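You operate a simulated robot arm through the tools that you are given. There is no shell and no other tool.

Carry out the task below with a simulated robot arm. There is one attempt and no reset: what you move stays moved.

## Task
Grease the bare end of the short rail, then run the bench stop to 30 cm.
Fine: use the wooden pad and the grease tin, pad back after; free the rail lever and leave it free. Set down upright: wooden pad. A coat counts when it lies all over at full strength: go over it till it gets no stronger.

Only the result counts: the job must be done as asked and must still hold three seconds after the hand-in. Knocking over, shifting, dropping, spilling or breaking anything else fails it.

## Robot
A 6-joint arm with a two-finger parallel gripper, fixed in place. Base frame: the origin is at the foot of the arm, x ahead of it, y to its left, z up; the work surface is at about z = 0.84. Units: m, degrees, N and s.
With the tool pointing down near the work surface it reaches from about 0.24 to 0.64 m from the base axis. Its first joint turns from -66.0 to 66.0 degrees. Payload 2.7 kg.
The TCP is the grasp point between the finger pads, 0.023 m short of the fingertips. In the tool frame z runs along the fingers and y along their closing line. The gripper opens to 0.094 m. The fingers are 0.038 m wide and 0.01 m thick; the gripper's body (0.054 by 0.096 m) begins 0.039 m behind the TCP.
Orientation is that of the tool frame in the base frame, as a unit quaternion [x, y, z, w]. With the fingers straight down and closing along the base's y, the tool's x points along the base's -x, its y along +y and its z along -z.

## Interface
- The arm moves only by the tool jog_arm. Its argument "steps" is a list that holds one entry, the list of rows, each a list of 6 numbers: the shift along the tool's x, y, z in m, then the turn, a rotation vector about the tool's x, y, z in degrees. In form: [[[dx, dy, dz, wx, wy, wz], ...]]. A call has 1 to 20 rows; each row is the pose to reach, as a shift and turn from the pose commanded when the call began, along the tool's axes at that moment. "claw" is the finger opening in m, from 0 to 0.094, set as the call begins (left out, the last holds). A row lasts 0.2 s, in which the tool goes at most 0.05 m and 8.6 degrees; a call with a longer step from one row to the next is refused whole, and so is a gripper value outside its range. A pose out of reach is approached as far as the arm can. The call stops where the force on the tool passes 40 N (or 10 N more than at its start, if that is more) or the arm is blocked; 0.2 s more then pass. Each finger travels about 0.045 m/s and halts on what it meets, pressing with about 36 N; the grip force reading is that of the motor and also rises with nothing between the fingers. The clock runs only during rows and for 0.2 s after the last one: add rows that repeat a pose to give the fingers time. It gives the time, the measured TCP pose, the force on the tool (base axes), the opening and the grip force at its end, in the units of the frame above (readings bear some noise), with the torque about the TCP (base axes, N m) and any sound that the robot's microphone picked up.
- Cameras (640 x 400 px; columns grow to the right, rows downward): "scene" is fixed at [0.0563, -0.4227, 1.4251]; the picture's right is [0.87, -0.50, 0.00], its down [-0.20, -0.36, -0.91] and it looks along [0.45, 0.79, -0.41] (base axes); focal length 353 px, centre (320, 200). "wrist" rides on the gripper at [0.086, 0.016, -0.074] in the tool frame; the picture's right is [-0.18, 0.98, 0.00], its down [-0.58, -0.11, -0.81] and it looks along [-0.79, -0.15, 0.59] (tool axes); focal length 243 px, centre (320, 200). There is no depth. A picture from a camera that has moved, and an enlarged one, comes with that camera's place and axes in the base frame and with its lens. The place of the scene camera against the robot may be out by one fixed shift of up to 0.012 m in any direction.
- get_image(camera): a new picture of that camera. The clock stands still meanwhile.
- enlarge(camera, box): a new picture of the part [left, top, right, bottom] of that camera's present view, enlarged. The clock stands still meanwhile.
- job_done(): hands the job in; it is judged then, once.

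Places have to be worked out from the pictures, the camera data and where the tool is seen. Open the gripper and draw the arm clear of the work before you hand the job in, unless the task says otherwise.

The tools are called after ">>>" as a command line: name --argument value ..., lists and objects as JSON in quotes. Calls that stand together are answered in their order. jog_arm: Moves the arm, as the interface text tells. Its arguments: {"type":"object","properties":{"steps":{"type":"array","items":{"type":"array","items":{"type":"array","items":{"type":"number"}}}},"claw":{"type":"number"}},"required":["steps"]} The other tools are called the same way: get_image (camera) takes a picture; enlarge (camera, box) takes an enlarged picture of a part of a camera's view; job_done () hands the job in.

At the start:

```text
time_s: 0.0
tcp_pos: [0.4103, 0.1427, 1.1457]
tcp_rot: [0.0, 1.0, 0.0, 0.0]
ft_force: [0.2, 0.1, -0.6]
moment: [0.01, 0.03, 0.02]
width: 0.0939
gripper_force: 0.1
```

scene: 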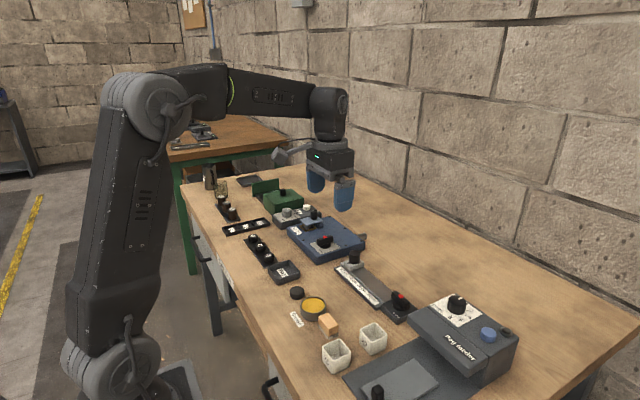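
wrist: 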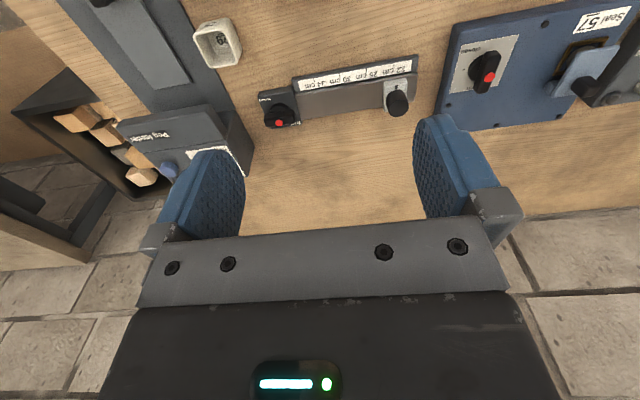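

I'll first look closely at the bench items: the rails, the tin, the pad and the levers.

>>> enlarge --camera "scene" --box '[260, 230, 420, 330]'

>>> enlarge --camera "scene" --box '[180, 160, 380, 290]'

>>> enlarge --camera "scene" --box '[260, 270, 540, 400]'

>>> enlarge --camera "wrist" --box '[180, 0, 640, 160]'

```text
4.00 times, centred on (340, 280) of scene
camera zoom: at [0.0563, -0.4227, 1.4251], right [0.87, -0.5, 0.0], down [-0.2, -0.36, -0.91], along [0.45, 0.79, -0.41], focal length 1414 px, centre (240, -120)
```

zoom: 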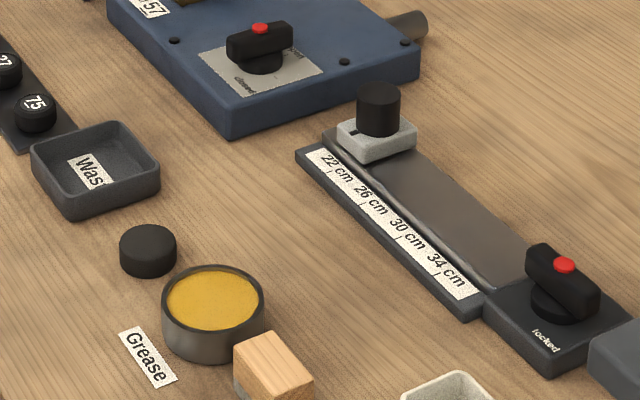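

```text
3.08 times, centred on (280, 225) of scene
camera zoom: at [0.0563, -0.4227, 1.4251], right [0.87, -0.5, 0.0], down [-0.2, -0.36, -0.91], along [0.45, 0.79, -0.41], focal length 1087 px, centre (443, 123)
```

zoom: 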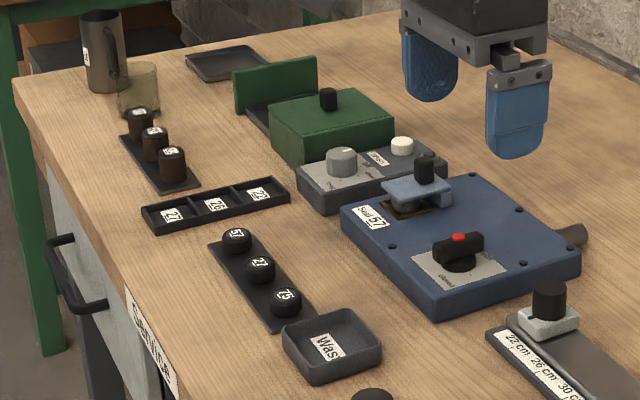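

```text
2.29 times, centred on (400, 335) of scene
camera zoom: at [0.0563, -0.4227, 1.4251], right [0.87, -0.5, 0.0], down [-0.2, -0.36, -0.91], along [0.45, 0.79, -0.41], focal length 808 px, centre (137, -109)
```

zoom: 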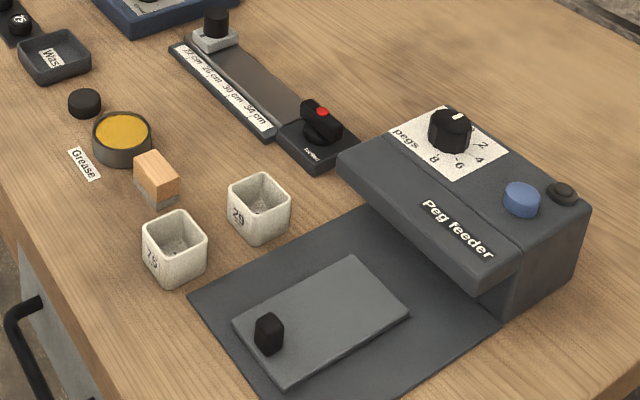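

```text
1.39 times, centred on (410, 80) of wrist
camera zoom: at [0.3239, 0.1599, 1.2205], right [0.18, 0.98, 0.0], down [0.58, -0.11, 0.81], along [0.79, -0.15, -0.59], focal length 338 px, centre (195, 367)
```

zoom: 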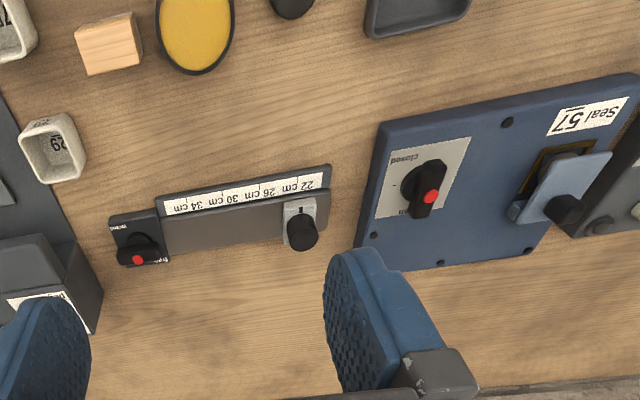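

The rail with the cm scale lies along y at about x 0.54, y 0.05–0.25. The tin is near (0.37, 0.15) and the pad near (0.37, 0.08). I'll move the wrist camera lower for a closer look at the rail.

>>> jog_arm --steps '[[[0, 0, 0.04, 0, 0, 0], [0, 0.0, 0.08, 0, 0, 0], [0, 0, 0.1, 0, 0, 0], [0, 0, 0.1, 0, 0, 0]]]'

>>> get_image --camera "wrist"

>>> enlarge --camera "wrist" --box '[200, 0, 460, 160]'

>>> get_image --camera "scene"

```text
time_s: 1.0
tcp_pos: [0.4098, 0.1427, 1.0448]
tcp_rot: [-0.001, 1.0, 0.0, 0.0]
ft_force: [-1.0, -0.2, -0.3]
moment: [0.02, 0.0, 0.02]
width: 0.0942
gripper_force: 0.2
```

```text
taken
camera wrist: at [0.3236, 0.1594, 1.1199], right [0.18, 0.98, 0.0], down [0.58, -0.11, 0.81], along [0.79, -0.15, -0.59], focal length 243 px, centre (320, 200)
```

wrist: 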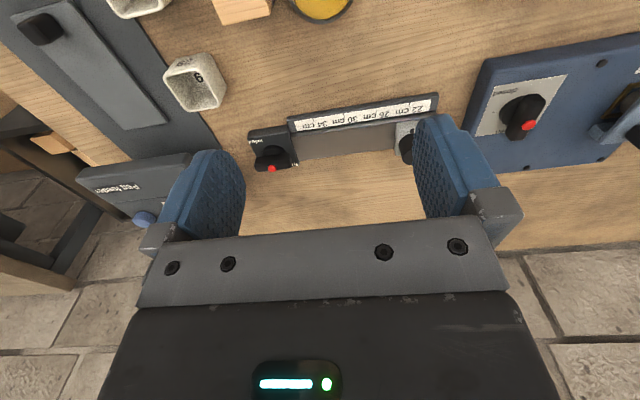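

```text
2.46 times, centred on (330, 80) of wrist
camera zoom: at [0.3236, 0.1594, 1.1199], right [0.18, 0.98, 0.0], down [0.58, -0.11, 0.81], along [0.79, -0.15, -0.59], focal length 597 px, centre (295, 495)
```

zoom: 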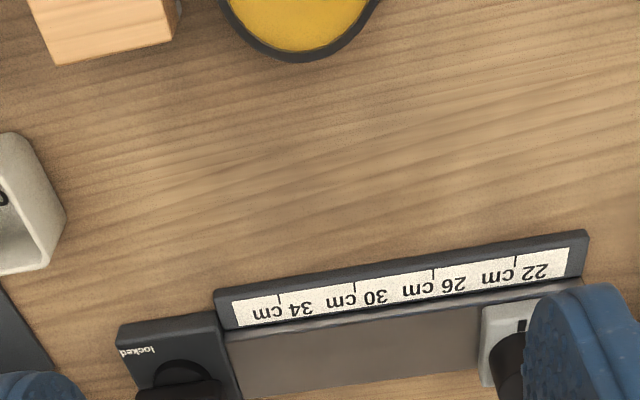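

```text
taken
```

scene: 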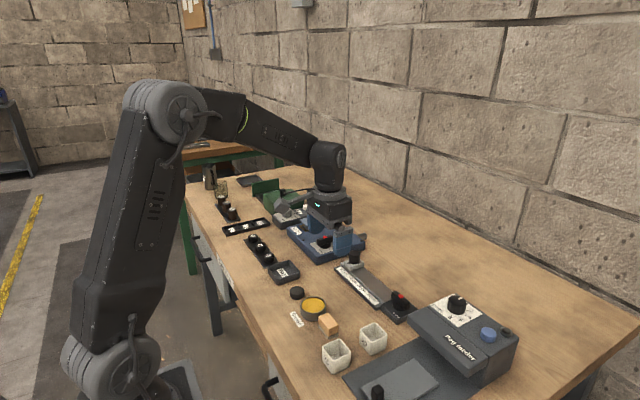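

The arm doesn't block the rail in the scene view, so I'll enlarge the rail and the other fixtures there.

>>> enlarge --camera "scene" --box '[325, 245, 421, 325]'

>>> enlarge --camera "scene" --box '[280, 275, 350, 345]'

>>> enlarge --camera "wrist" --box '[240, 80, 440, 180]'

```text
5.00 times, centred on (373, 285) of scene
camera zoom: at [0.0563, -0.4227, 1.4251], right [0.87, -0.5, 0.0], down [-0.2, -0.36, -0.91], along [0.45, 0.79, -0.41], focal length 1767 px, centre (55, -225)
```

zoom: 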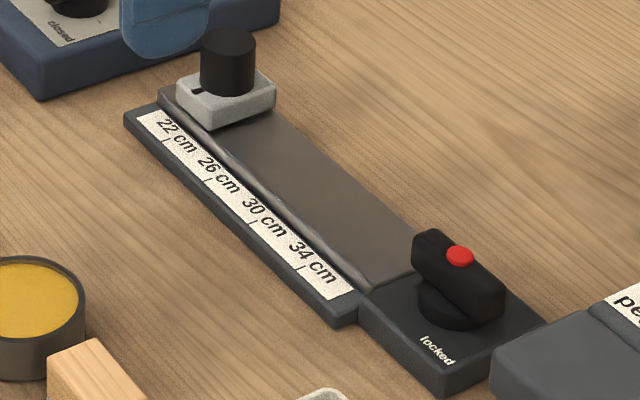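

```text
5.71 times, centred on (315, 310) of scene
camera zoom: at [0.0563, -0.4227, 1.4251], right [0.87, -0.5, 0.0], down [-0.2, -0.36, -0.91], along [0.45, 0.79, -0.41], focal length 2019 px, centre (349, -429)
```

zoom: 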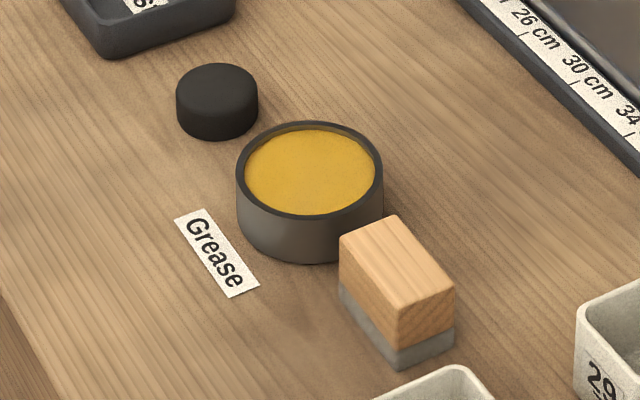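

```text
3.20 times, centred on (340, 130) of wrist
camera zoom: at [0.3236, 0.1594, 1.1199], right [0.18, 0.98, 0.0], down [0.58, -0.11, 0.81], along [0.79, -0.15, -0.59], focal length 776 px, centre (256, 424)
```

zoom: 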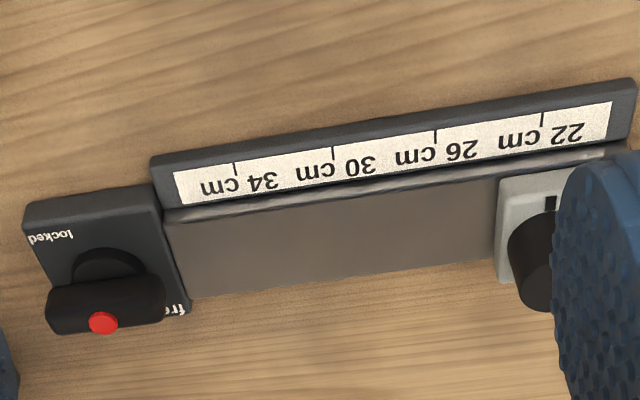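

Next I'll lower the camera toward the rail lever to read its labels. The fingertips stay above 0.93, clear of the pad and tin.

>>> jog_arm --steps '[[[0, -0.03, 0.03, 0, 0, 0], [0, -0.067, 0.06, 0, 0, 0], [0, -0.067, 0.085, 0, 0, 0], [0, -0.067, 0.085, 0, 0, 0]]]'

>>> get_image --camera "wrist"

>>> enlarge --camera "wrist" --box '[220, 80, 480, 240]'

```text
time_s: 2.0
tcp_pos: [0.4112, 0.0765, 0.96]
tcp_rot: [-0.001, 1.0, -0.001, 0.0]
ft_force: [-0.3, -1.0, -0.3]
moment: [0.01, 0.0, -0.04]
width: 0.0938
gripper_force: 0.1
```

```text
taken
camera wrist: at [0.3247, 0.0924, 1.0351], right [0.18, 0.98, 0.0], down [0.58, -0.11, 0.81], along [0.79, -0.15, -0.59], focal length 243 px, centre (320, 200)
```

wrist: 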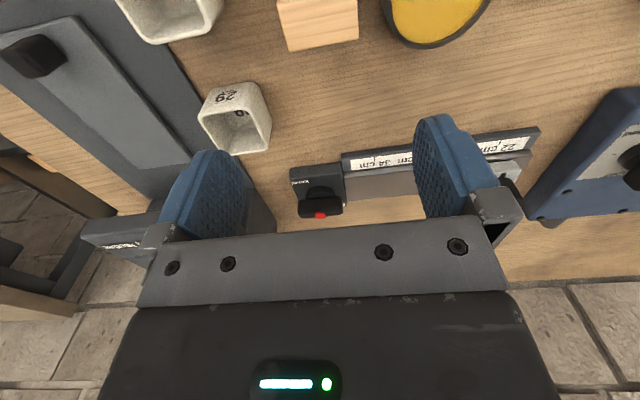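

```text
2.46 times, centred on (350, 160) of wrist
camera zoom: at [0.3247, 0.0924, 1.0351], right [0.18, 0.98, 0.0], down [0.58, -0.11, 0.81], along [0.79, -0.15, -0.59], focal length 597 px, centre (246, 298)
```

zoom: 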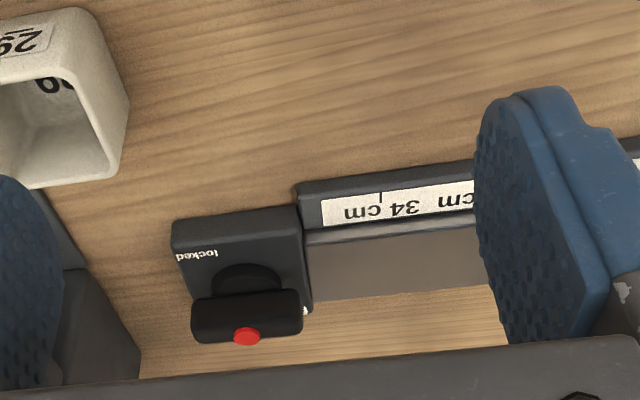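

The view is too shallow. I'll raise the arm and move it over the lever to look more steeply down.

>>> jog_arm --steps '[[[0, 0, -0.05, 0, 0, 0], [-0.04, -0.01, -0.075, 0, 0, 0], [-0.085, -0.016, -0.075, 0, 0, 0], [-0.13, -0.016, -0.075, 0, 0, 0], [-0.13, -0.016, -0.075, 0, 0, 0]]]'

>>> get_image --camera "wrist"

>>> enlarge --camera "wrist" --box '[240, 0, 400, 100]'

```text
time_s: 3.2
tcp_pos: [0.5413, 0.0618, 1.0354]
tcp_rot: [0.0, 1.0, 0.0, 0.0]
ft_force: [0.5, 0.3, -0.1]
moment: [0.01, -0.02, 0.02]
width: 0.0941
gripper_force: 0.1
```

```text
taken
camera wrist: at [0.4542, 0.0778, 1.1108], right [0.18, 0.98, 0.0], down [0.58, -0.11, 0.81], along [0.79, -0.15, -0.59], focal length 243 px, centre (320, 200)
```

wrist: 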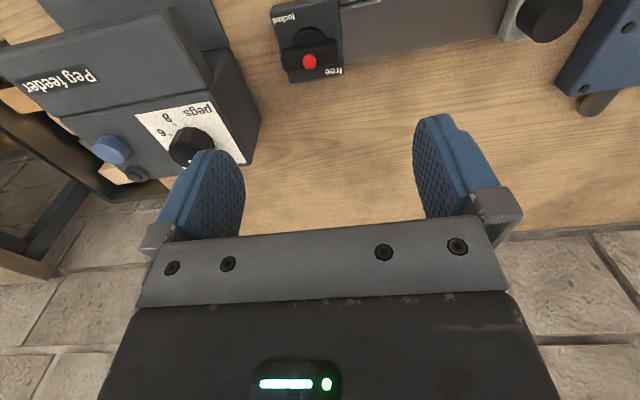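

```text
4.00 times, centred on (320, 50) of wrist
camera zoom: at [0.4542, 0.0778, 1.1108], right [0.18, 0.98, 0.0], down [0.58, -0.11, 0.81], along [0.79, -0.15, -0.59], focal length 970 px, centre (320, 800)
```

zoom: 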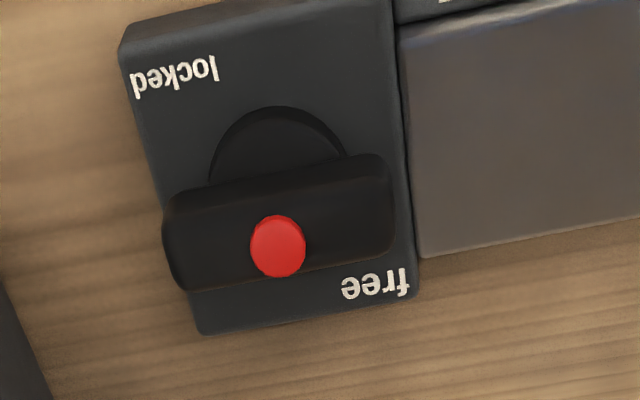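

The lever is a bar knob now lying along y, with "locked" near its -y end and "free" near the +x side. Next I'll look straight down on the rail bar and stop.

>>> jog_arm --steps '[[[0.0, 0.04, 0, 0, 0, 0], [0.02, 0.09, 0, 0, 0, 0], [0.02, 0.1, 0, 0, 0, 0], [0.02, 0.1, 0, 0, 0, 0]]]'

>>> enlarge --camera "wrist" --box '[160, 0, 480, 140]'

```text
refused: row 2 steps farther than a row can; nothing moved
```

```text
2.00 times, centred on (320, 70) of wrist
camera zoom: at [0.4542, 0.0778, 1.1108], right [0.18, 0.98, 0.0], down [0.58, -0.11, 0.81], along [0.79, -0.15, -0.59], focal length 485 px, centre (320, 460)
```

zoom: 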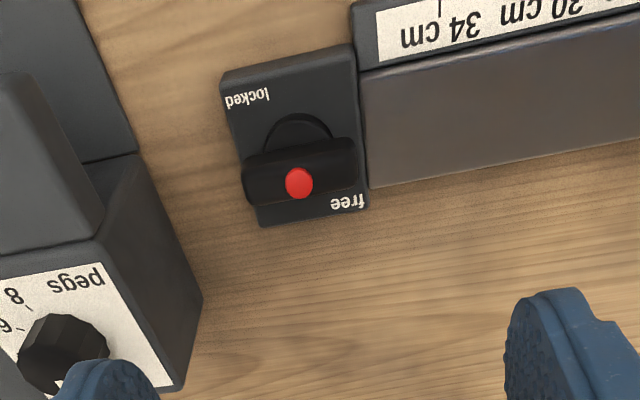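

That row was a little too long, so the call was refused. I'll repeat the move with smaller steps.

>>> jog_arm --steps '[[[0.01, 0.03, 0, 0, 0, 0], [0.02, 0.06, 0, 0, 0, 0], [0.025, 0.1, 0, 0, 0, 0], [0.025, 0.1, 0, 0, 0, 0]]]'

>>> enlarge --camera "wrist" --box '[160, 0, 480, 140]'

>>> enlarge --camera "wrist" --box '[320, 0, 480, 100]'

```text
time_s: 4.2
tcp_pos: [0.5146, 0.1615, 1.0358]
tcp_rot: [0.0, 1.0, -0.001, 0.0]
ft_force: [-0.2, -0.3, -0.2]
moment: [0.02, -0.04, 0.0]
width: 0.0938
gripper_force: 0.0
```

```text
2.00 times, centred on (320, 70) of wrist
camera zoom: at [0.4285, 0.1778, 1.1118], right [0.18, 0.98, 0.0], down [0.58, -0.11, 0.81], along [0.79, -0.15, -0.59], focal length 485 px, centre (320, 460)
```

zoom: 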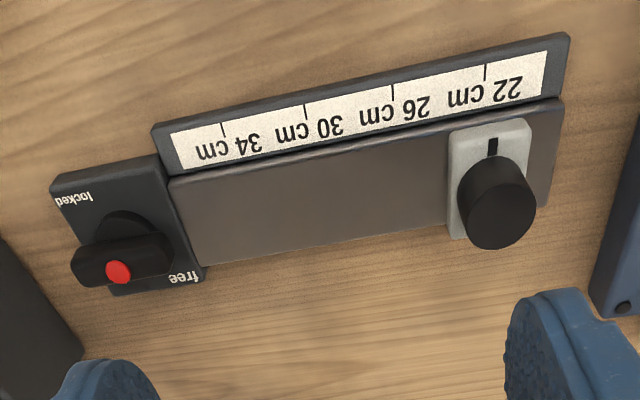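

```text
4.00 times, centred on (400, 50) of wrist
camera zoom: at [0.4285, 0.1778, 1.1118], right [0.18, 0.98, 0.0], down [0.58, -0.11, 0.81], along [0.79, -0.15, -0.59], focal length 970 px, centre (0, 800)
```

zoom: 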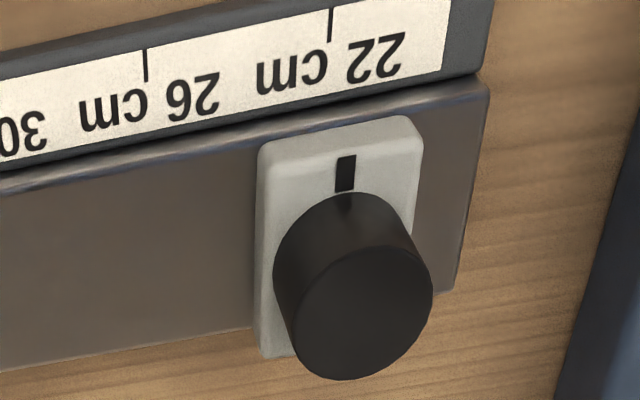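

The stop's pointer sits near the 22 cm tick. Its target is 8 cm toward -y. Next I'll look down on the pad and tin.

>>> jog_arm --steps '[[[0.04, -0.02, 0, 0, 0, 0], [0.08, -0.04, 0, 0, 0, 0], [0.12, -0.05, 0, 0, 0, 0], [0.155, -0.06, 0, 0, 0, 0], [0.155, -0.06, 0, 0, 0, 0]]]'

>>> enlarge --camera "wrist" --box '[200, 0, 480, 140]'

>>> get_image --camera "wrist"

```text
time_s: 5.4
tcp_pos: [0.3602, 0.0995, 1.0358]
tcp_rot: [-0.001, 1.0, 0.001, -0.001]
ft_force: [-0.4, -0.5, -0.1]
moment: [0.01, 0.01, 0.04]
width: 0.094
gripper_force: 0.0
```

```text
2.29 times, centred on (340, 70) of wrist
camera zoom: at [0.2735, 0.1165, 1.1117], right [0.18, 0.98, 0.0], down [0.58, -0.11, 0.81], along [0.79, -0.15, -0.59], focal length 555 px, centre (274, 497)
```

zoom: 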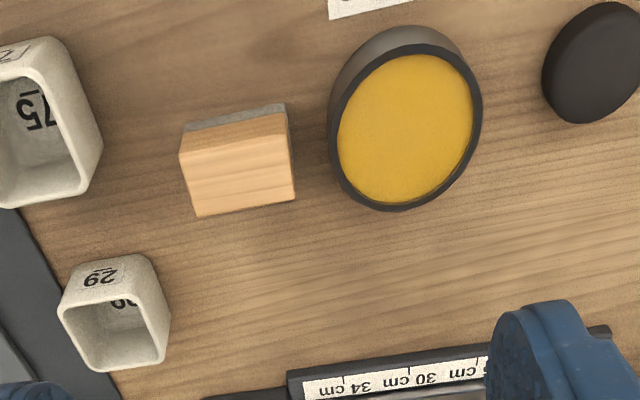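

```text
taken
camera wrist: at [0.2735, 0.1165, 1.1117], right [0.18, 0.98, 0.0], down [0.58, -0.11, 0.81], along [0.79, -0.15, -0.59], focal length 243 px, centre (320, 200)
```

wrist: 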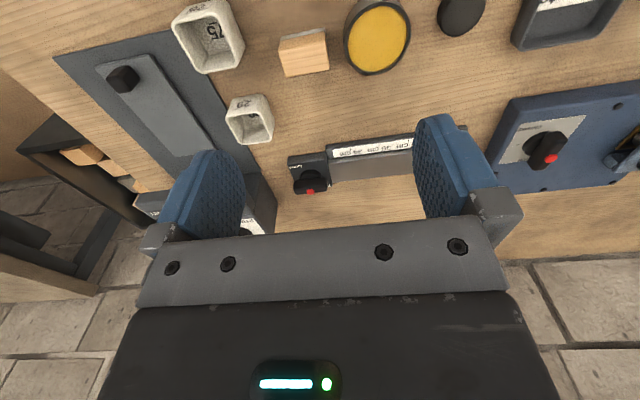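

The pad is an axis-aligned block of about 25 × 44 mm and 28 mm high, centred near (0.377, 0.083). I'll turn the tool 90° so the fingers close along x on its long faces, and hover above it.

>>> jog_arm --steps '[[[-0.002, -0.002, 0, 0, 0, 8.2], [-0.004, -0.004, 0, 0, 0, 16.4], [-0.006, -0.006, 0, 0, 0, 24.6], [-0.008, -0.008, 0, 0, 0, 32.8], [-0.01, -0.01, 0, 0, 0, 41], [-0.012, -0.012, 0, 0, 0, 49.2], [-0.014, -0.014, 0, 0, 0, 57.4], [-0.016, -0.016, 0, 0, 0, 65.6], [-0.017, -0.0165, 0, 0, 0, 73.8], [-0.017, -0.0165, 0, 0, 0, 82], [-0.017, -0.0165, 0, 0, 0, 90], [-0.017, -0.0165, 0, 0, 0, 90]]]' --claw 0.06

>>> get_image --camera "wrist"

>>> get_image --camera "scene"

```text
time_s: 8.0
tcp_pos: [0.3773, 0.0833, 1.0349]
tcp_rot: [0.708, 0.707, 0.0, 0.001]
ft_force: [0.2, -0.2, -0.6]
moment: [0.0, -0.02, 0.0]
width: 0.0598
gripper_force: 0.0
```

```text
taken
camera wrist: at [0.3937, 0.1709, 1.1106], right [0.98, -0.19, 0.0], down [-0.11, -0.58, 0.81], along [-0.15, -0.79, -0.59], focal length 243 px, centre (320, 200)
```

wrist: 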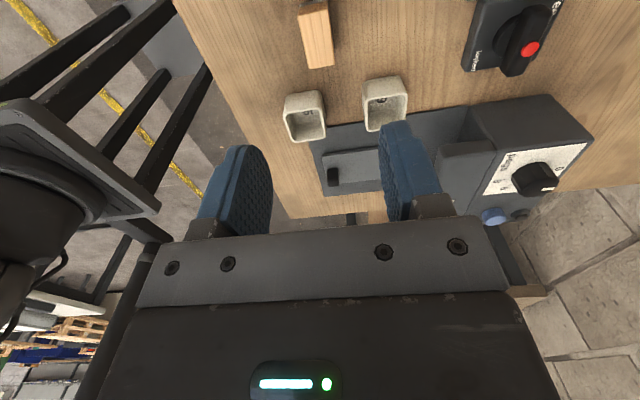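

```text
taken
```

scene: 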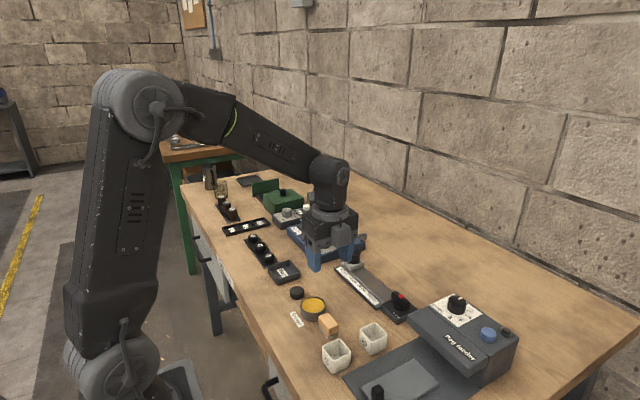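

The rotation worked. I'll enlarge the pad from this second viewpoint to triangulate its place and height.

>>> enlarge --camera "wrist" --box '[260, 0, 420, 100]'

>>> enlarge --camera "wrist" --box '[440, 0, 600, 100]'

```text
4.00 times, centred on (340, 50) of wrist
camera zoom: at [0.3937, 0.1709, 1.1106], right [0.98, -0.19, 0.0], down [-0.11, -0.58, 0.81], along [-0.15, -0.79, -0.59], focal length 970 px, centre (240, 800)
```

zoom: 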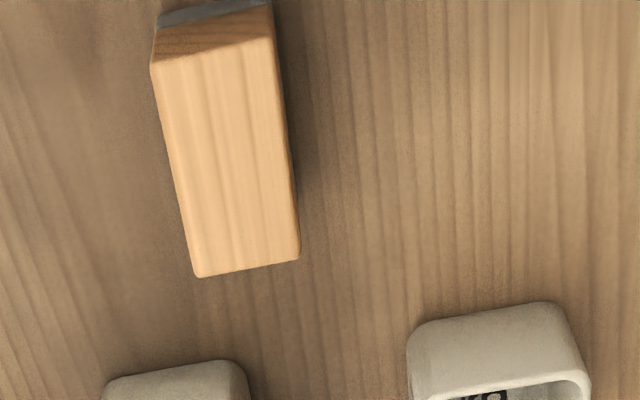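

```text
4.00 times, centred on (520, 50) of wrist
camera zoom: at [0.3937, 0.1709, 1.1106], right [0.98, -0.19, 0.0], down [-0.11, -0.58, 0.81], along [-0.15, -0.79, -0.59], focal length 970 px, centre (-480, 800)
```

zoom: 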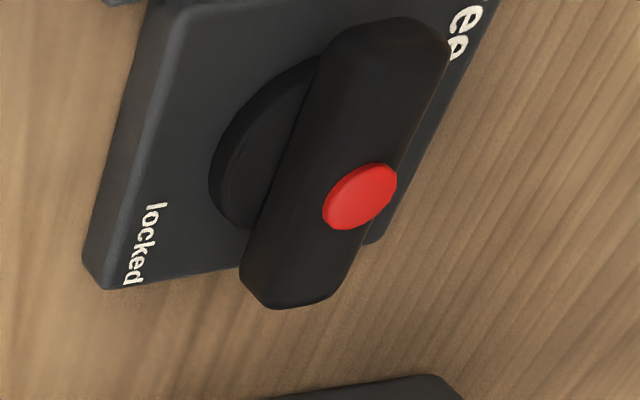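

Triangulation puts the pad centre at (0.375, 0.084), its top at z≈0.875, and its size at 25 × 42 mm. I'll descend so the tips end about 12 mm above the table.

>>> jog_arm --steps '[[[0.0, -0.002, 0.04, 0, 0, 0], [0.0, -0.0023, 0.08, 0, 0, 0], [0, -0.0023, 0.115, 0, 0, 0], [0, -0.0023, 0.135, 0, 0, 0], [0, -0.0023, 0.15, 0, 0, 0], [0, -0.0023, 0.159, 0, 0, 0], [0, -0.0023, 0.159, 0, 0, 0]]]'

>>> get_image --camera "wrist"

>>> enlarge --camera "scene" --box '[270, 270, 390, 350]'

```text
time_s: 9.6
tcp_pos: [0.3754, 0.0838, 0.8756]
tcp_rot: [0.707, 0.707, 0.0, -0.001]
ft_force: [-0.1, -0.1, -0.8]
moment: [0.0, -0.03, 0.01]
width: 0.06
gripper_force: 0.1
```

```text
taken
camera wrist: at [0.3914, 0.1708, 0.9516], right [0.98, -0.18, 0.0], down [-0.11, -0.58, 0.81], along [-0.15, -0.79, -0.59], focal length 243 px, centre (320, 200)
```

wrist: 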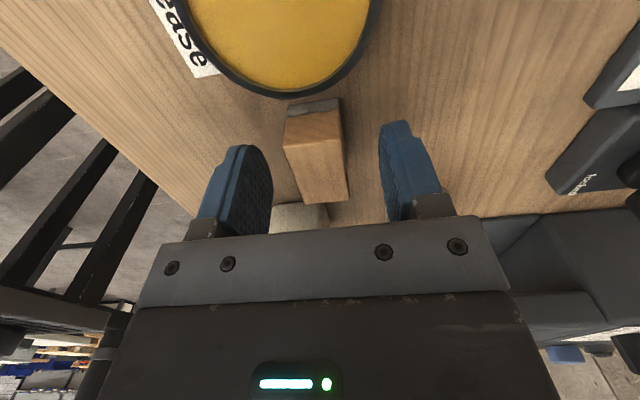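

```text
5.00 times, centred on (330, 310) of scene
camera zoom: at [0.0563, -0.4227, 1.4251], right [0.87, -0.5, 0.0], down [-0.2, -0.36, -0.91], along [0.45, 0.79, -0.41], focal length 1767 px, centre (270, -350)
```

zoom: 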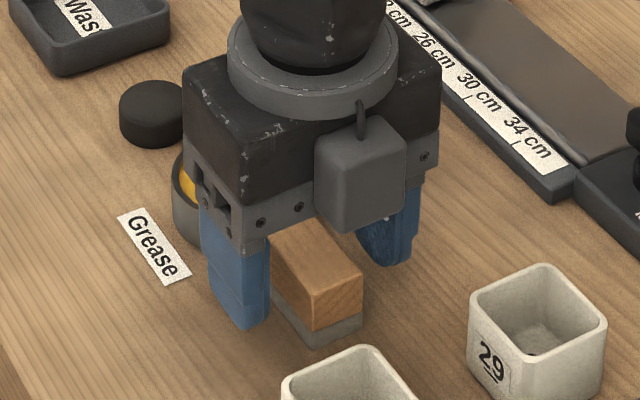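

The pad is centred between the fingers. I'll close on it.

>>> jog_arm --steps '[[[0, 0, 0, 0, 0, 0], [0, 0, 0, 0, 0, 0], [0, 0, 0, 0, 0, 0], [0, 0, 0, 0, 0, 0], [0, 0, 0, 0, 0, 0]]]' --claw 0.0

>>> get_image --camera "wrist"

>>> enlarge --camera "scene" --box '[270, 270, 390, 350]'

```text
time_s: 10.8
tcp_pos: [0.3748, 0.0819, 0.8765]
tcp_rot: [0.706, 0.708, 0.0, 0.001]
ft_force: [0.5, -0.2, -0.3]
moment: [-0.03, 0.0, 0.02]
width: 0.0251
gripper_force: 36.4
```

```text
taken
camera wrist: at [0.3914, 0.1708, 0.9518], right [0.98, -0.18, 0.0], down [-0.11, -0.58, 0.81], along [-0.15, -0.79, -0.59], focal length 243 px, centre (320, 200)
```

wrist: 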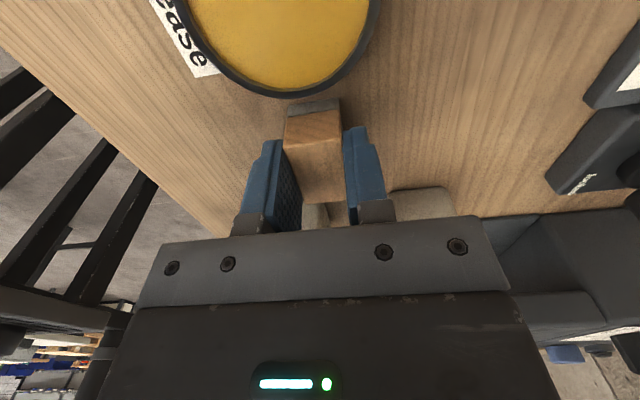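

```text
5.00 times, centred on (330, 310) of scene
camera zoom: at [0.0563, -0.4227, 1.4251], right [0.87, -0.5, 0.0], down [-0.2, -0.36, -0.91], along [0.45, 0.79, -0.41], focal length 1767 px, centre (270, -350)
```

zoom: 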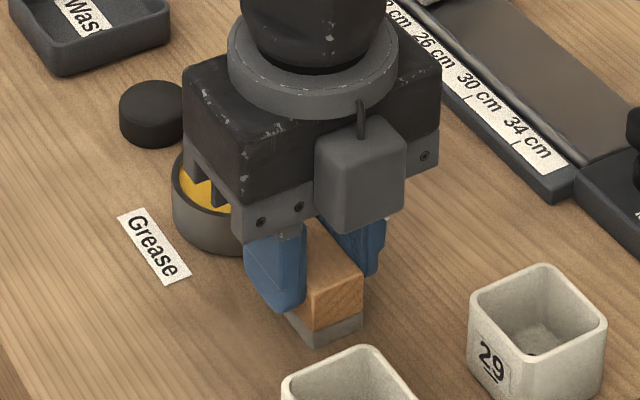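

The pad is gripped (width 25 mm). I'll lift it clear and take a look down at the tin to locate it precisely.

>>> jog_arm --steps '[[[0, 0, -0.02, 0, 0, 0], [0, 0, -0.06, 0, 0, 0], [0.01, 0, -0.1, 0, 0, 0], [0.04, 0, -0.14, 0, 0, 0], [0.05, 0, -0.15, 0, 0, 0], [0.05, 0, -0.15, 0, 0, 0]]]'

>>> get_image --camera "wrist"

>>> enlarge --camera "wrist" --box '[240, 0, 400, 100]'

>>> enlarge --camera "scene" --box '[270, 200, 390, 340]'

```text
time_s: 12.2
tcp_pos: [0.3748, 0.1336, 1.0263]
tcp_rot: [0.707, 0.707, 0.0, 0.0]
ft_force: [0.2, -0.2, -0.4]
moment: [0.01, -0.01, 0.02]
width: 0.0252
gripper_force: 36.3
```

```text
taken
camera wrist: at [0.3911, 0.2205, 1.1018], right [0.98, -0.18, 0.0], down [-0.11, -0.58, 0.81], along [-0.15, -0.79, -0.59], focal length 243 px, centre (320, 200)
```

wrist: 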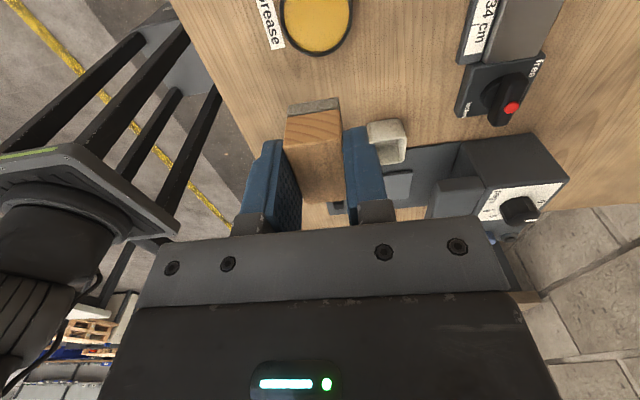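

```text
4.00 times, centred on (320, 50) of wrist
camera zoom: at [0.3911, 0.2205, 1.1018], right [0.98, -0.18, 0.0], down [-0.11, -0.58, 0.81], along [-0.15, -0.79, -0.59], focal length 970 px, centre (320, 800)
```

zoom: 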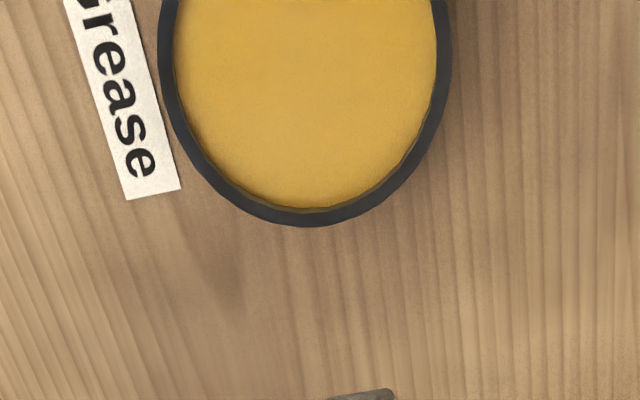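

```text
2.86 times, centred on (330, 270) of scene
camera zoom: at [0.0563, -0.4227, 1.4251], right [0.87, -0.5, 0.0], down [-0.2, -0.36, -0.91], along [0.45, 0.79, -0.41], focal length 1010 px, centre (291, 0)
```

zoom: 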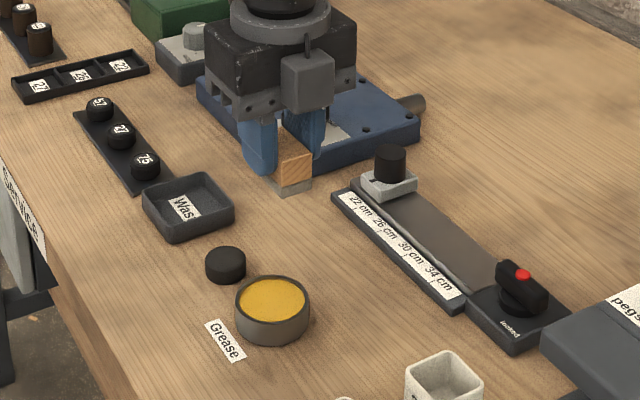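

The tin is cut off at the picture's top edge, so I'll move further +y to get it whole.

>>> jog_arm --steps '[[[0.035, 0, 0, 0, 0, 0], [0.07, 0, 0, 0, 0, 0], [0.07, 0, 0, 0, 0, 0]]]'

>>> enlarge --camera "wrist" --box '[200, 0, 440, 150]'

```text
time_s: 13.0
tcp_pos: [0.3751, 0.2041, 1.0263]
tcp_rot: [0.706, 0.708, -0.001, 0.0]
ft_force: [-0.1, -0.3, 0.2]
moment: [-0.02, 0.02, -0.02]
width: 0.0253
gripper_force: 35.8
```

```text
2.67 times, centred on (320, 75) of wrist
camera zoom: at [0.3909, 0.2909, 1.1007], right [0.98, -0.18, 0.0], down [-0.11, -0.58, 0.81], along [-0.15, -0.79, -0.59], focal length 647 px, centre (320, 533)
```

zoom: 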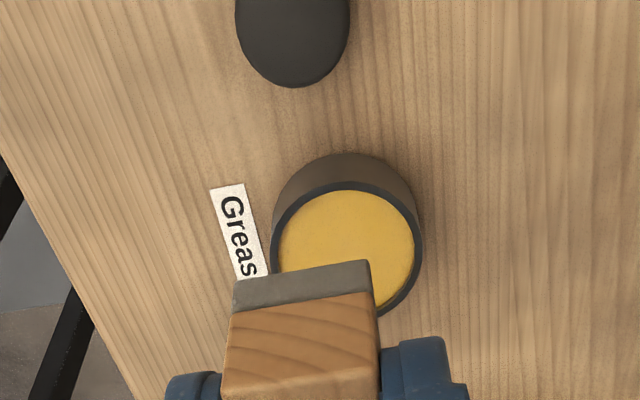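

The tin centre is at about (0.375, 0.150), with outer radius ~30 mm and rim z≈0.865. I'll centre the pad above it and come down to just above the rim for a check.

>>> jog_arm --steps '[[[-0.03, 0, 0, 0, 0, 0], [-0.0535, 0, 0.02, 0, 0, 0], [-0.0535, 0, 0.06, 0, 0, 0], [-0.0535, 0, 0.09, 0, 0, 0], [-0.0535, 0, 0.11, 0, 0, 0], [-0.0535, 0, 0.11, 0, 0, 0]]]'

>>> enlarge --camera "wrist" --box '[200, 60, 440, 210]'

>>> enlarge --camera "scene" --box '[270, 260, 366, 340]'

```text
time_s: 14.4
tcp_pos: [0.3735, 0.1502, 0.9165]
tcp_rot: [0.707, 0.707, 0.0, 0.0]
ft_force: [-0.2, -0.4, -0.3]
moment: [0.0, 0.01, -0.02]
width: 0.0254
gripper_force: 35.7
```

```text
2.67 times, centred on (320, 135) of wrist
camera zoom: at [0.3908, 0.2374, 0.9908], right [0.98, -0.18, 0.0], down [-0.11, -0.58, 0.81], along [-0.15, -0.79, -0.59], focal length 647 px, centre (320, 373)
```

zoom: 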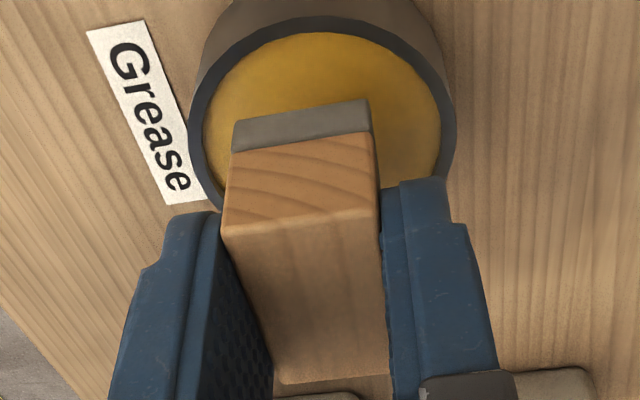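

```text
5.00 times, centred on (318, 300) of scene
camera zoom: at [0.0563, -0.4227, 1.4251], right [0.87, -0.5, 0.0], down [-0.2, -0.36, -0.91], along [0.45, 0.79, -0.41], focal length 1767 px, centre (330, -300)
```

zoom: 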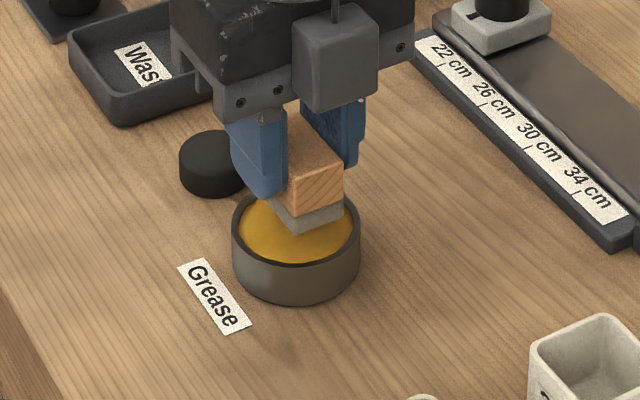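

The pad is centred over the tin within about 1 mm. I'll lower it slowly into the grease.

>>> jog_arm --steps '[[[0, 0, 0.006, 0, 0, 0], [0, 0, 0.011, 0, 0, 0], [0, 0, 0.014, 0, 0, 0], [0, 0, 0.016, 0, 0, 0]]]'

>>> enlarge --camera "wrist" --box '[200, 60, 440, 210]'

>>> enlarge --camera "scene" --box '[270, 260, 366, 340]'

```text
time_s: 15.4
tcp_pos: [0.3746, 0.1493, 0.9009]
tcp_rot: [0.706, 0.709, 0.0, 0.0]
ft_force: [0.5, 0.8, 0.1]
moment: [-0.01, 0.04, -0.03]
width: 0.0251
gripper_force: 36.1
```

```text
2.67 times, centred on (320, 135) of wrist
camera zoom: at [0.3909, 0.2374, 0.9753], right [0.98, -0.18, 0.0], down [-0.11, -0.58, 0.81], along [-0.15, -0.79, -0.59], focal length 647 px, centre (320, 373)
```

zoom: 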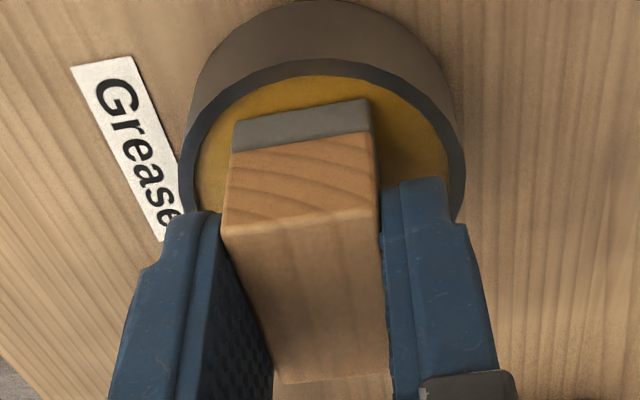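

```text
5.00 times, centred on (318, 300) of scene
camera zoom: at [0.0563, -0.4227, 1.4251], right [0.87, -0.5, 0.0], down [-0.2, -0.36, -0.91], along [0.45, 0.79, -0.41], focal length 1767 px, centre (330, -300)
```

zoom: 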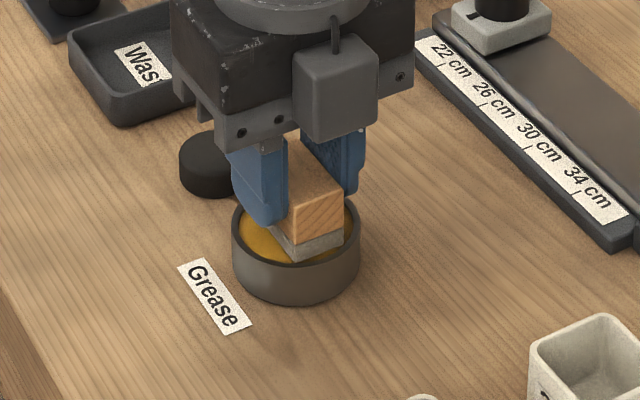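

There is no contact yet and the felt is about level with the rim, with clear gaps all round. I'll go further down in small steps.

>>> jog_arm --steps '[[[0, 0, 0.0015, 0, 0, 0], [0, 0, 0.003, 0, 0, 0], [0, 0, 0.004, 0, 0, 0]]]'

>>> enlarge --camera "wrist" --box '[200, 60, 440, 210]'

```text
time_s: 16.2
tcp_pos: [0.3743, 0.1502, 0.8983]
tcp_rot: [0.706, 0.708, 0.002, 0.0]
ft_force: [-9.8, -4.5, 29.9]
moment: [-0.19, 0.26, -0.02]
width: 0.0249
gripper_force: 36.4
```

```text
2.67 times, centred on (320, 135) of wrist
camera zoom: at [0.391, 0.2373, 0.9735], right [0.98, -0.18, 0.0], down [-0.11, -0.58, 0.8], along [-0.15, -0.79, -0.59], focal length 647 px, centre (320, 373)
```

zoom: 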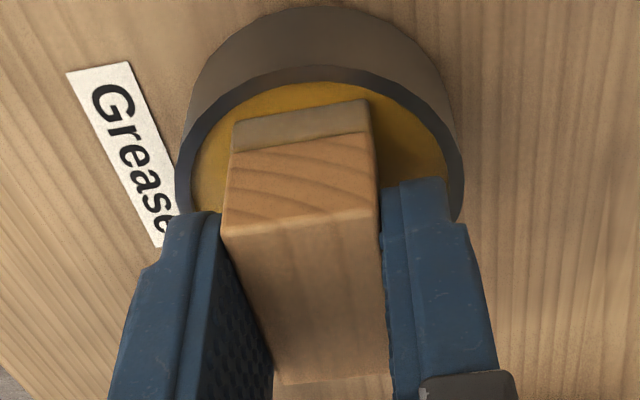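

Contact at 30 N, and the felt has turned yellowish, so it has picked up grease. I'll ease off and lift to check.

>>> jog_arm --steps '[[[0, 0, 0, 0, 0, 0], [0, 0, -0.003, 0, 0, 0], [0, 0, -0.01, 0, 0, 0], [0, 0, -0.03, 0, 0, 0], [0, 0, -0.06, 0, 0, 0], [0, 0, -0.06, 0, 0, 0]]]'

>>> enlarge --camera "wrist" --box '[200, 60, 440, 210]'

>>> enlarge --camera "scene" --box '[270, 240, 366, 340]'

```text
time_s: 17.6
tcp_pos: [0.3755, 0.1499, 0.9562]
tcp_rot: [0.706, 0.708, 0.0, -0.001]
ft_force: [0.0, 0.4, -1.1]
moment: [-0.04, 0.01, 0.0]
width: 0.0253
gripper_force: 35.8
```

```text
2.67 times, centred on (320, 135) of wrist
camera zoom: at [0.3914, 0.2372, 1.0312], right [0.98, -0.18, 0.0], down [-0.11, -0.58, 0.81], along [-0.15, -0.79, -0.59], focal length 647 px, centre (320, 373)
```

zoom: 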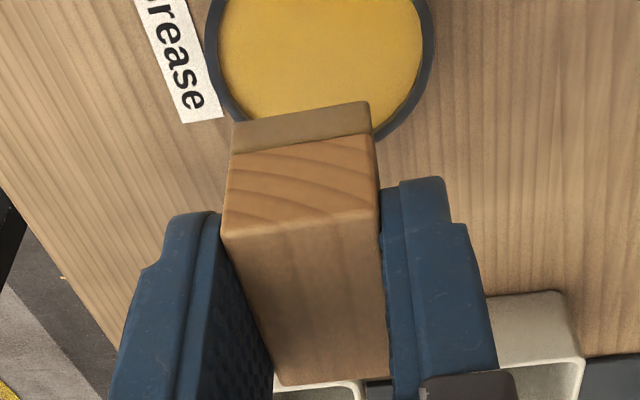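

```text
4.00 times, centred on (318, 290) of scene
camera zoom: at [0.0563, -0.4227, 1.4251], right [0.87, -0.5, 0.0], down [-0.2, -0.36, -0.91], along [0.45, 0.79, -0.41], focal length 1414 px, centre (328, -160)
```

zoom: 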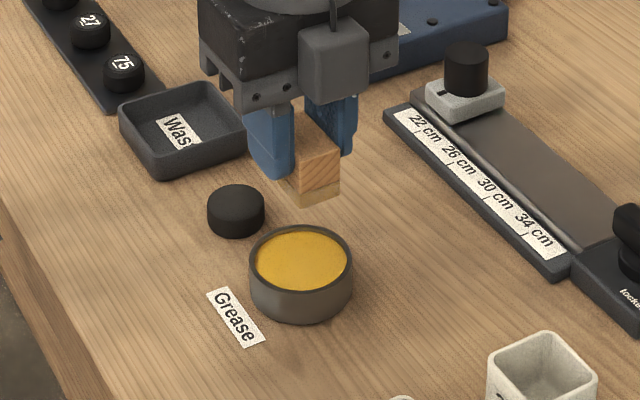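

The felt is loaded and the tin hasn't moved. Now I'll raise and move over the rail to measure it with the wrist camera.

>>> jog_arm --steps '[[[0, 0, -0.04, 0, 0, 0], [0.01, 0.04, -0.06, 0, 0, 0], [0.02, 0.085, -0.06, 0, 0, 0], [0.02, 0.13, -0.06, 0, 0, 0], [0.02, 0.172, -0.06, 0, 0, 0], [0.02, 0.172, -0.06, 0, 0, 0]]]'

>>> get_image --camera "wrist"

>>> enlarge --camera "wrist" --box '[200, 0, 440, 150]'

>>> enlarge --camera "scene" --box '[325, 225, 421, 325]'

```text
time_s: 19.0
tcp_pos: [0.5468, 0.1689, 1.0147]
tcp_rot: [0.707, 0.707, 0.0, 0.0]
ft_force: [0.5, 0.8, -0.6]
moment: [-0.01, 0.0, -0.02]
width: 0.025
gripper_force: 36.4
```

```text
taken
camera wrist: at [0.5635, 0.2569, 1.0905], right [0.98, -0.18, 0.0], down [-0.11, -0.58, 0.81], along [-0.15, -0.79, -0.59], focal length 243 px, centre (320, 200)
```

wrist: 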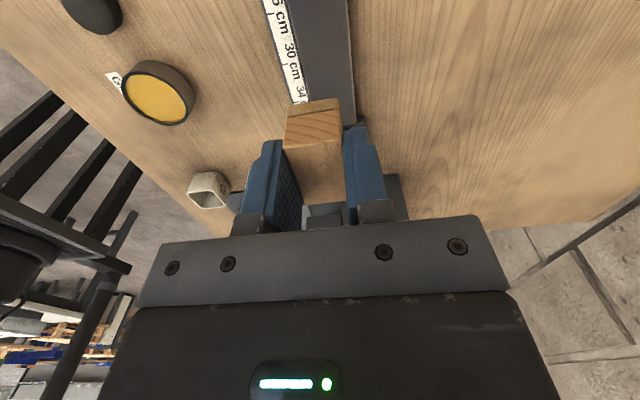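

```text
2.67 times, centred on (320, 75) of wrist
camera zoom: at [0.5635, 0.2569, 1.0905], right [0.98, -0.18, 0.0], down [-0.11, -0.58, 0.81], along [-0.15, -0.79, -0.59], focal length 647 px, centre (320, 533)
```

zoom: 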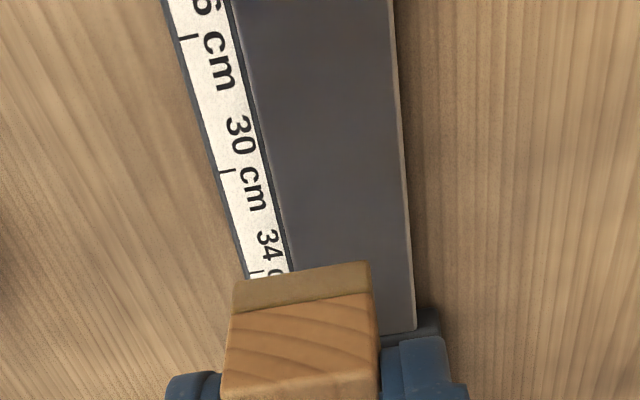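

```text
4.00 times, centred on (373, 275) of scene
camera zoom: at [0.0563, -0.4227, 1.4251], right [0.87, -0.5, 0.0], down [-0.2, -0.36, -0.91], along [0.45, 0.79, -0.41], focal length 1414 px, centre (108, -100)
```

zoom: 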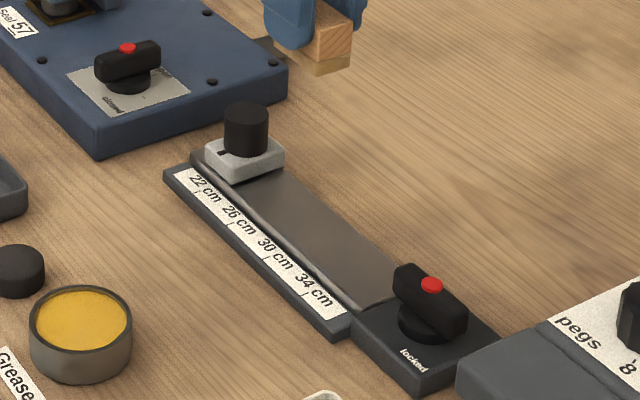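

The rail bar spans x≈0.527–0.5715 and y≈0.0805 up to the stop at 0.219, with its top at about z 0.858. I'll lower the pad onto the first lane (x≈0.5395) and find contact gently.

>>> jog_arm --steps '[[[-0.02, -0.0075, 0.03, 0, 0, 0], [-0.02, -0.0075, 0.07, 0, 0, 0], [-0.02, -0.0075, 0.1, 0, 0, 0], [-0.02, -0.0075, 0.113, 0, 0, 0], [-0.02, -0.0075, 0.118, 0, 0, 0], [-0.02, -0.0075, 0.118, 0, 0, 0]]]'

>>> get_image --camera "wrist"

>>> enlarge --camera "scene" --box '[325, 225, 421, 325]'

```text
time_s: 20.4
tcp_pos: [0.5406, 0.149, 0.8969]
tcp_rot: [0.707, 0.707, -0.001, 0.0]
ft_force: [0.0, 0.2, -0.6]
moment: [0.0, 0.03, -0.01]
width: 0.025
gripper_force: 36.3
```

```text
taken
camera wrist: at [0.556, 0.2372, 0.9731], right [0.98, -0.18, 0.0], down [-0.11, -0.58, 0.81], along [-0.15, -0.79, -0.59], focal length 243 px, centre (320, 200)
```

wrist: 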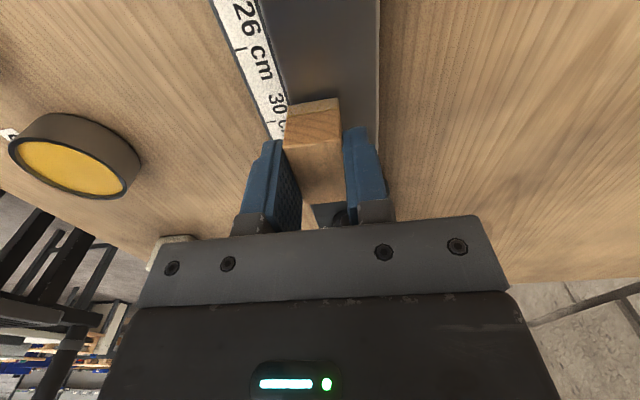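

```text
4.00 times, centred on (373, 275) of scene
camera zoom: at [0.0563, -0.4227, 1.4251], right [0.87, -0.5, 0.0], down [-0.2, -0.36, -0.91], along [0.45, 0.79, -0.41], focal length 1414 px, centre (108, -100)
```

zoom: 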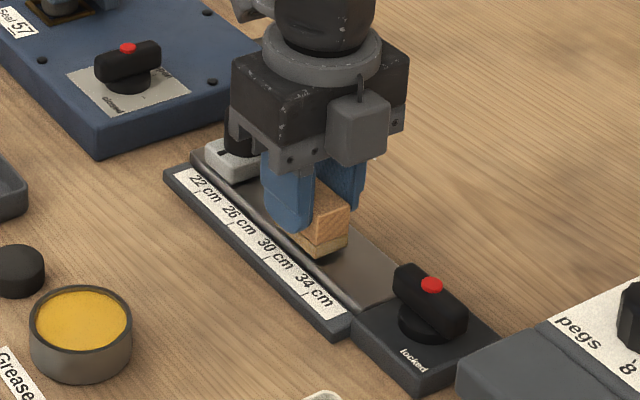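

The pad hovers a few mm above the bar. I'll lower it in 1 mm steps until contact.

>>> jog_arm --steps '[[[0, 0, 0.001, 0, 0, 0], [0, 0, 0.002, 0, 0, 0], [0, 0, 0.003, 0, 0, 0], [0, 0, 0.003, 0, 0, 0]]]'

```text
time_s: 21.4
tcp_pos: [0.5395, 0.1504, 0.8949]
tcp_rot: [0.707, 0.708, 0.0, 0.0]
ft_force: [0.1, -0.9, -0.2]
moment: [0.01, -0.02, 0.01]
width: 0.0251
gripper_force: 35.9
```

No contact yet, so I'll continue down.

>>> jog_arm --steps '[[[0, 0, 0.001, 0, 0, 0], [0, 0, 0.002, 0, 0, 0], [0, 0, 0.002, 0, 0, 0]]]'

```text
time_s: 22.2
tcp_pos: [0.5407, 0.1505, 0.8945]
tcp_rot: [0.706, 0.708, 0.001, 0.0]
ft_force: [-1.4, -0.7, 3.8]
moment: [0.1, 0.06, -0.01]
width: 0.0251
gripper_force: 36.4
```

Light contact (4 N) at commanded z≈0.8937. I'll press a little more and make a first stroke toward the lever end, then look.

>>> jog_arm --steps '[[[0, 0, 0.0006, 0, 0, 0], [-0.01, 0, 0.0006, 0, 0, 0], [-0.02, 0, 0.0006, 0, 0, 0], [-0.03, 0, 0.0006, 0, 0, 0], [-0.04, 0, 0.0006, 0, 0, 0], [-0.044, 0, 0.0006, 0, 0, 0]]]'

>>> get_image --camera "wrist"

>>> enlarge --camera "scene" --box '[325, 225, 421, 325]'

```text
time_s: 23.6
tcp_pos: [0.5401, 0.1066, 0.8944]
tcp_rot: [0.706, 0.708, 0.001, 0.001]
ft_force: [0.1, 6.5, 14.0]
moment: [0.26, 0.01, 0.02]
width: 0.025
gripper_force: 36.0
```

```text
taken
camera wrist: at [0.5559, 0.1936, 0.9692], right [0.98, -0.18, 0.0], down [-0.11, -0.58, 0.81], along [-0.15, -0.79, -0.59], focal length 243 px, centre (320, 200)
```

wrist: 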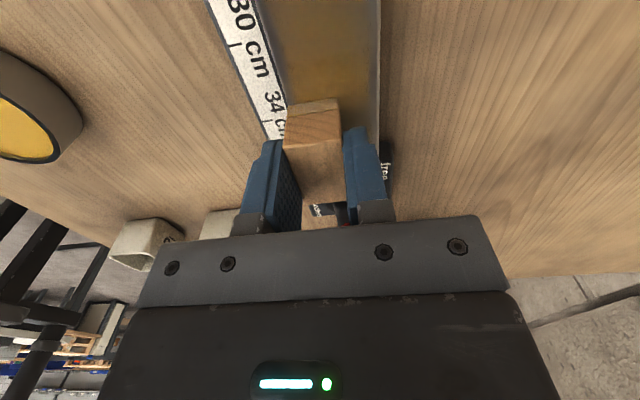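

```text
4.00 times, centred on (373, 275) of scene
camera zoom: at [0.056, -0.4226, 1.4251], right [0.87, -0.5, 0.0], down [-0.2, -0.36, -0.91], along [0.45, 0.79, -0.41], focal length 1414 px, centre (108, -100)
```

zoom: 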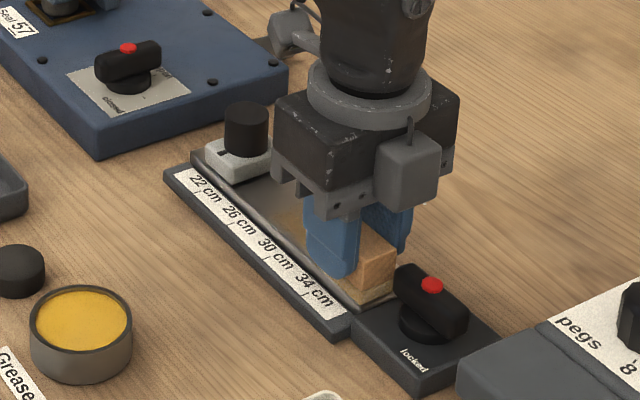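

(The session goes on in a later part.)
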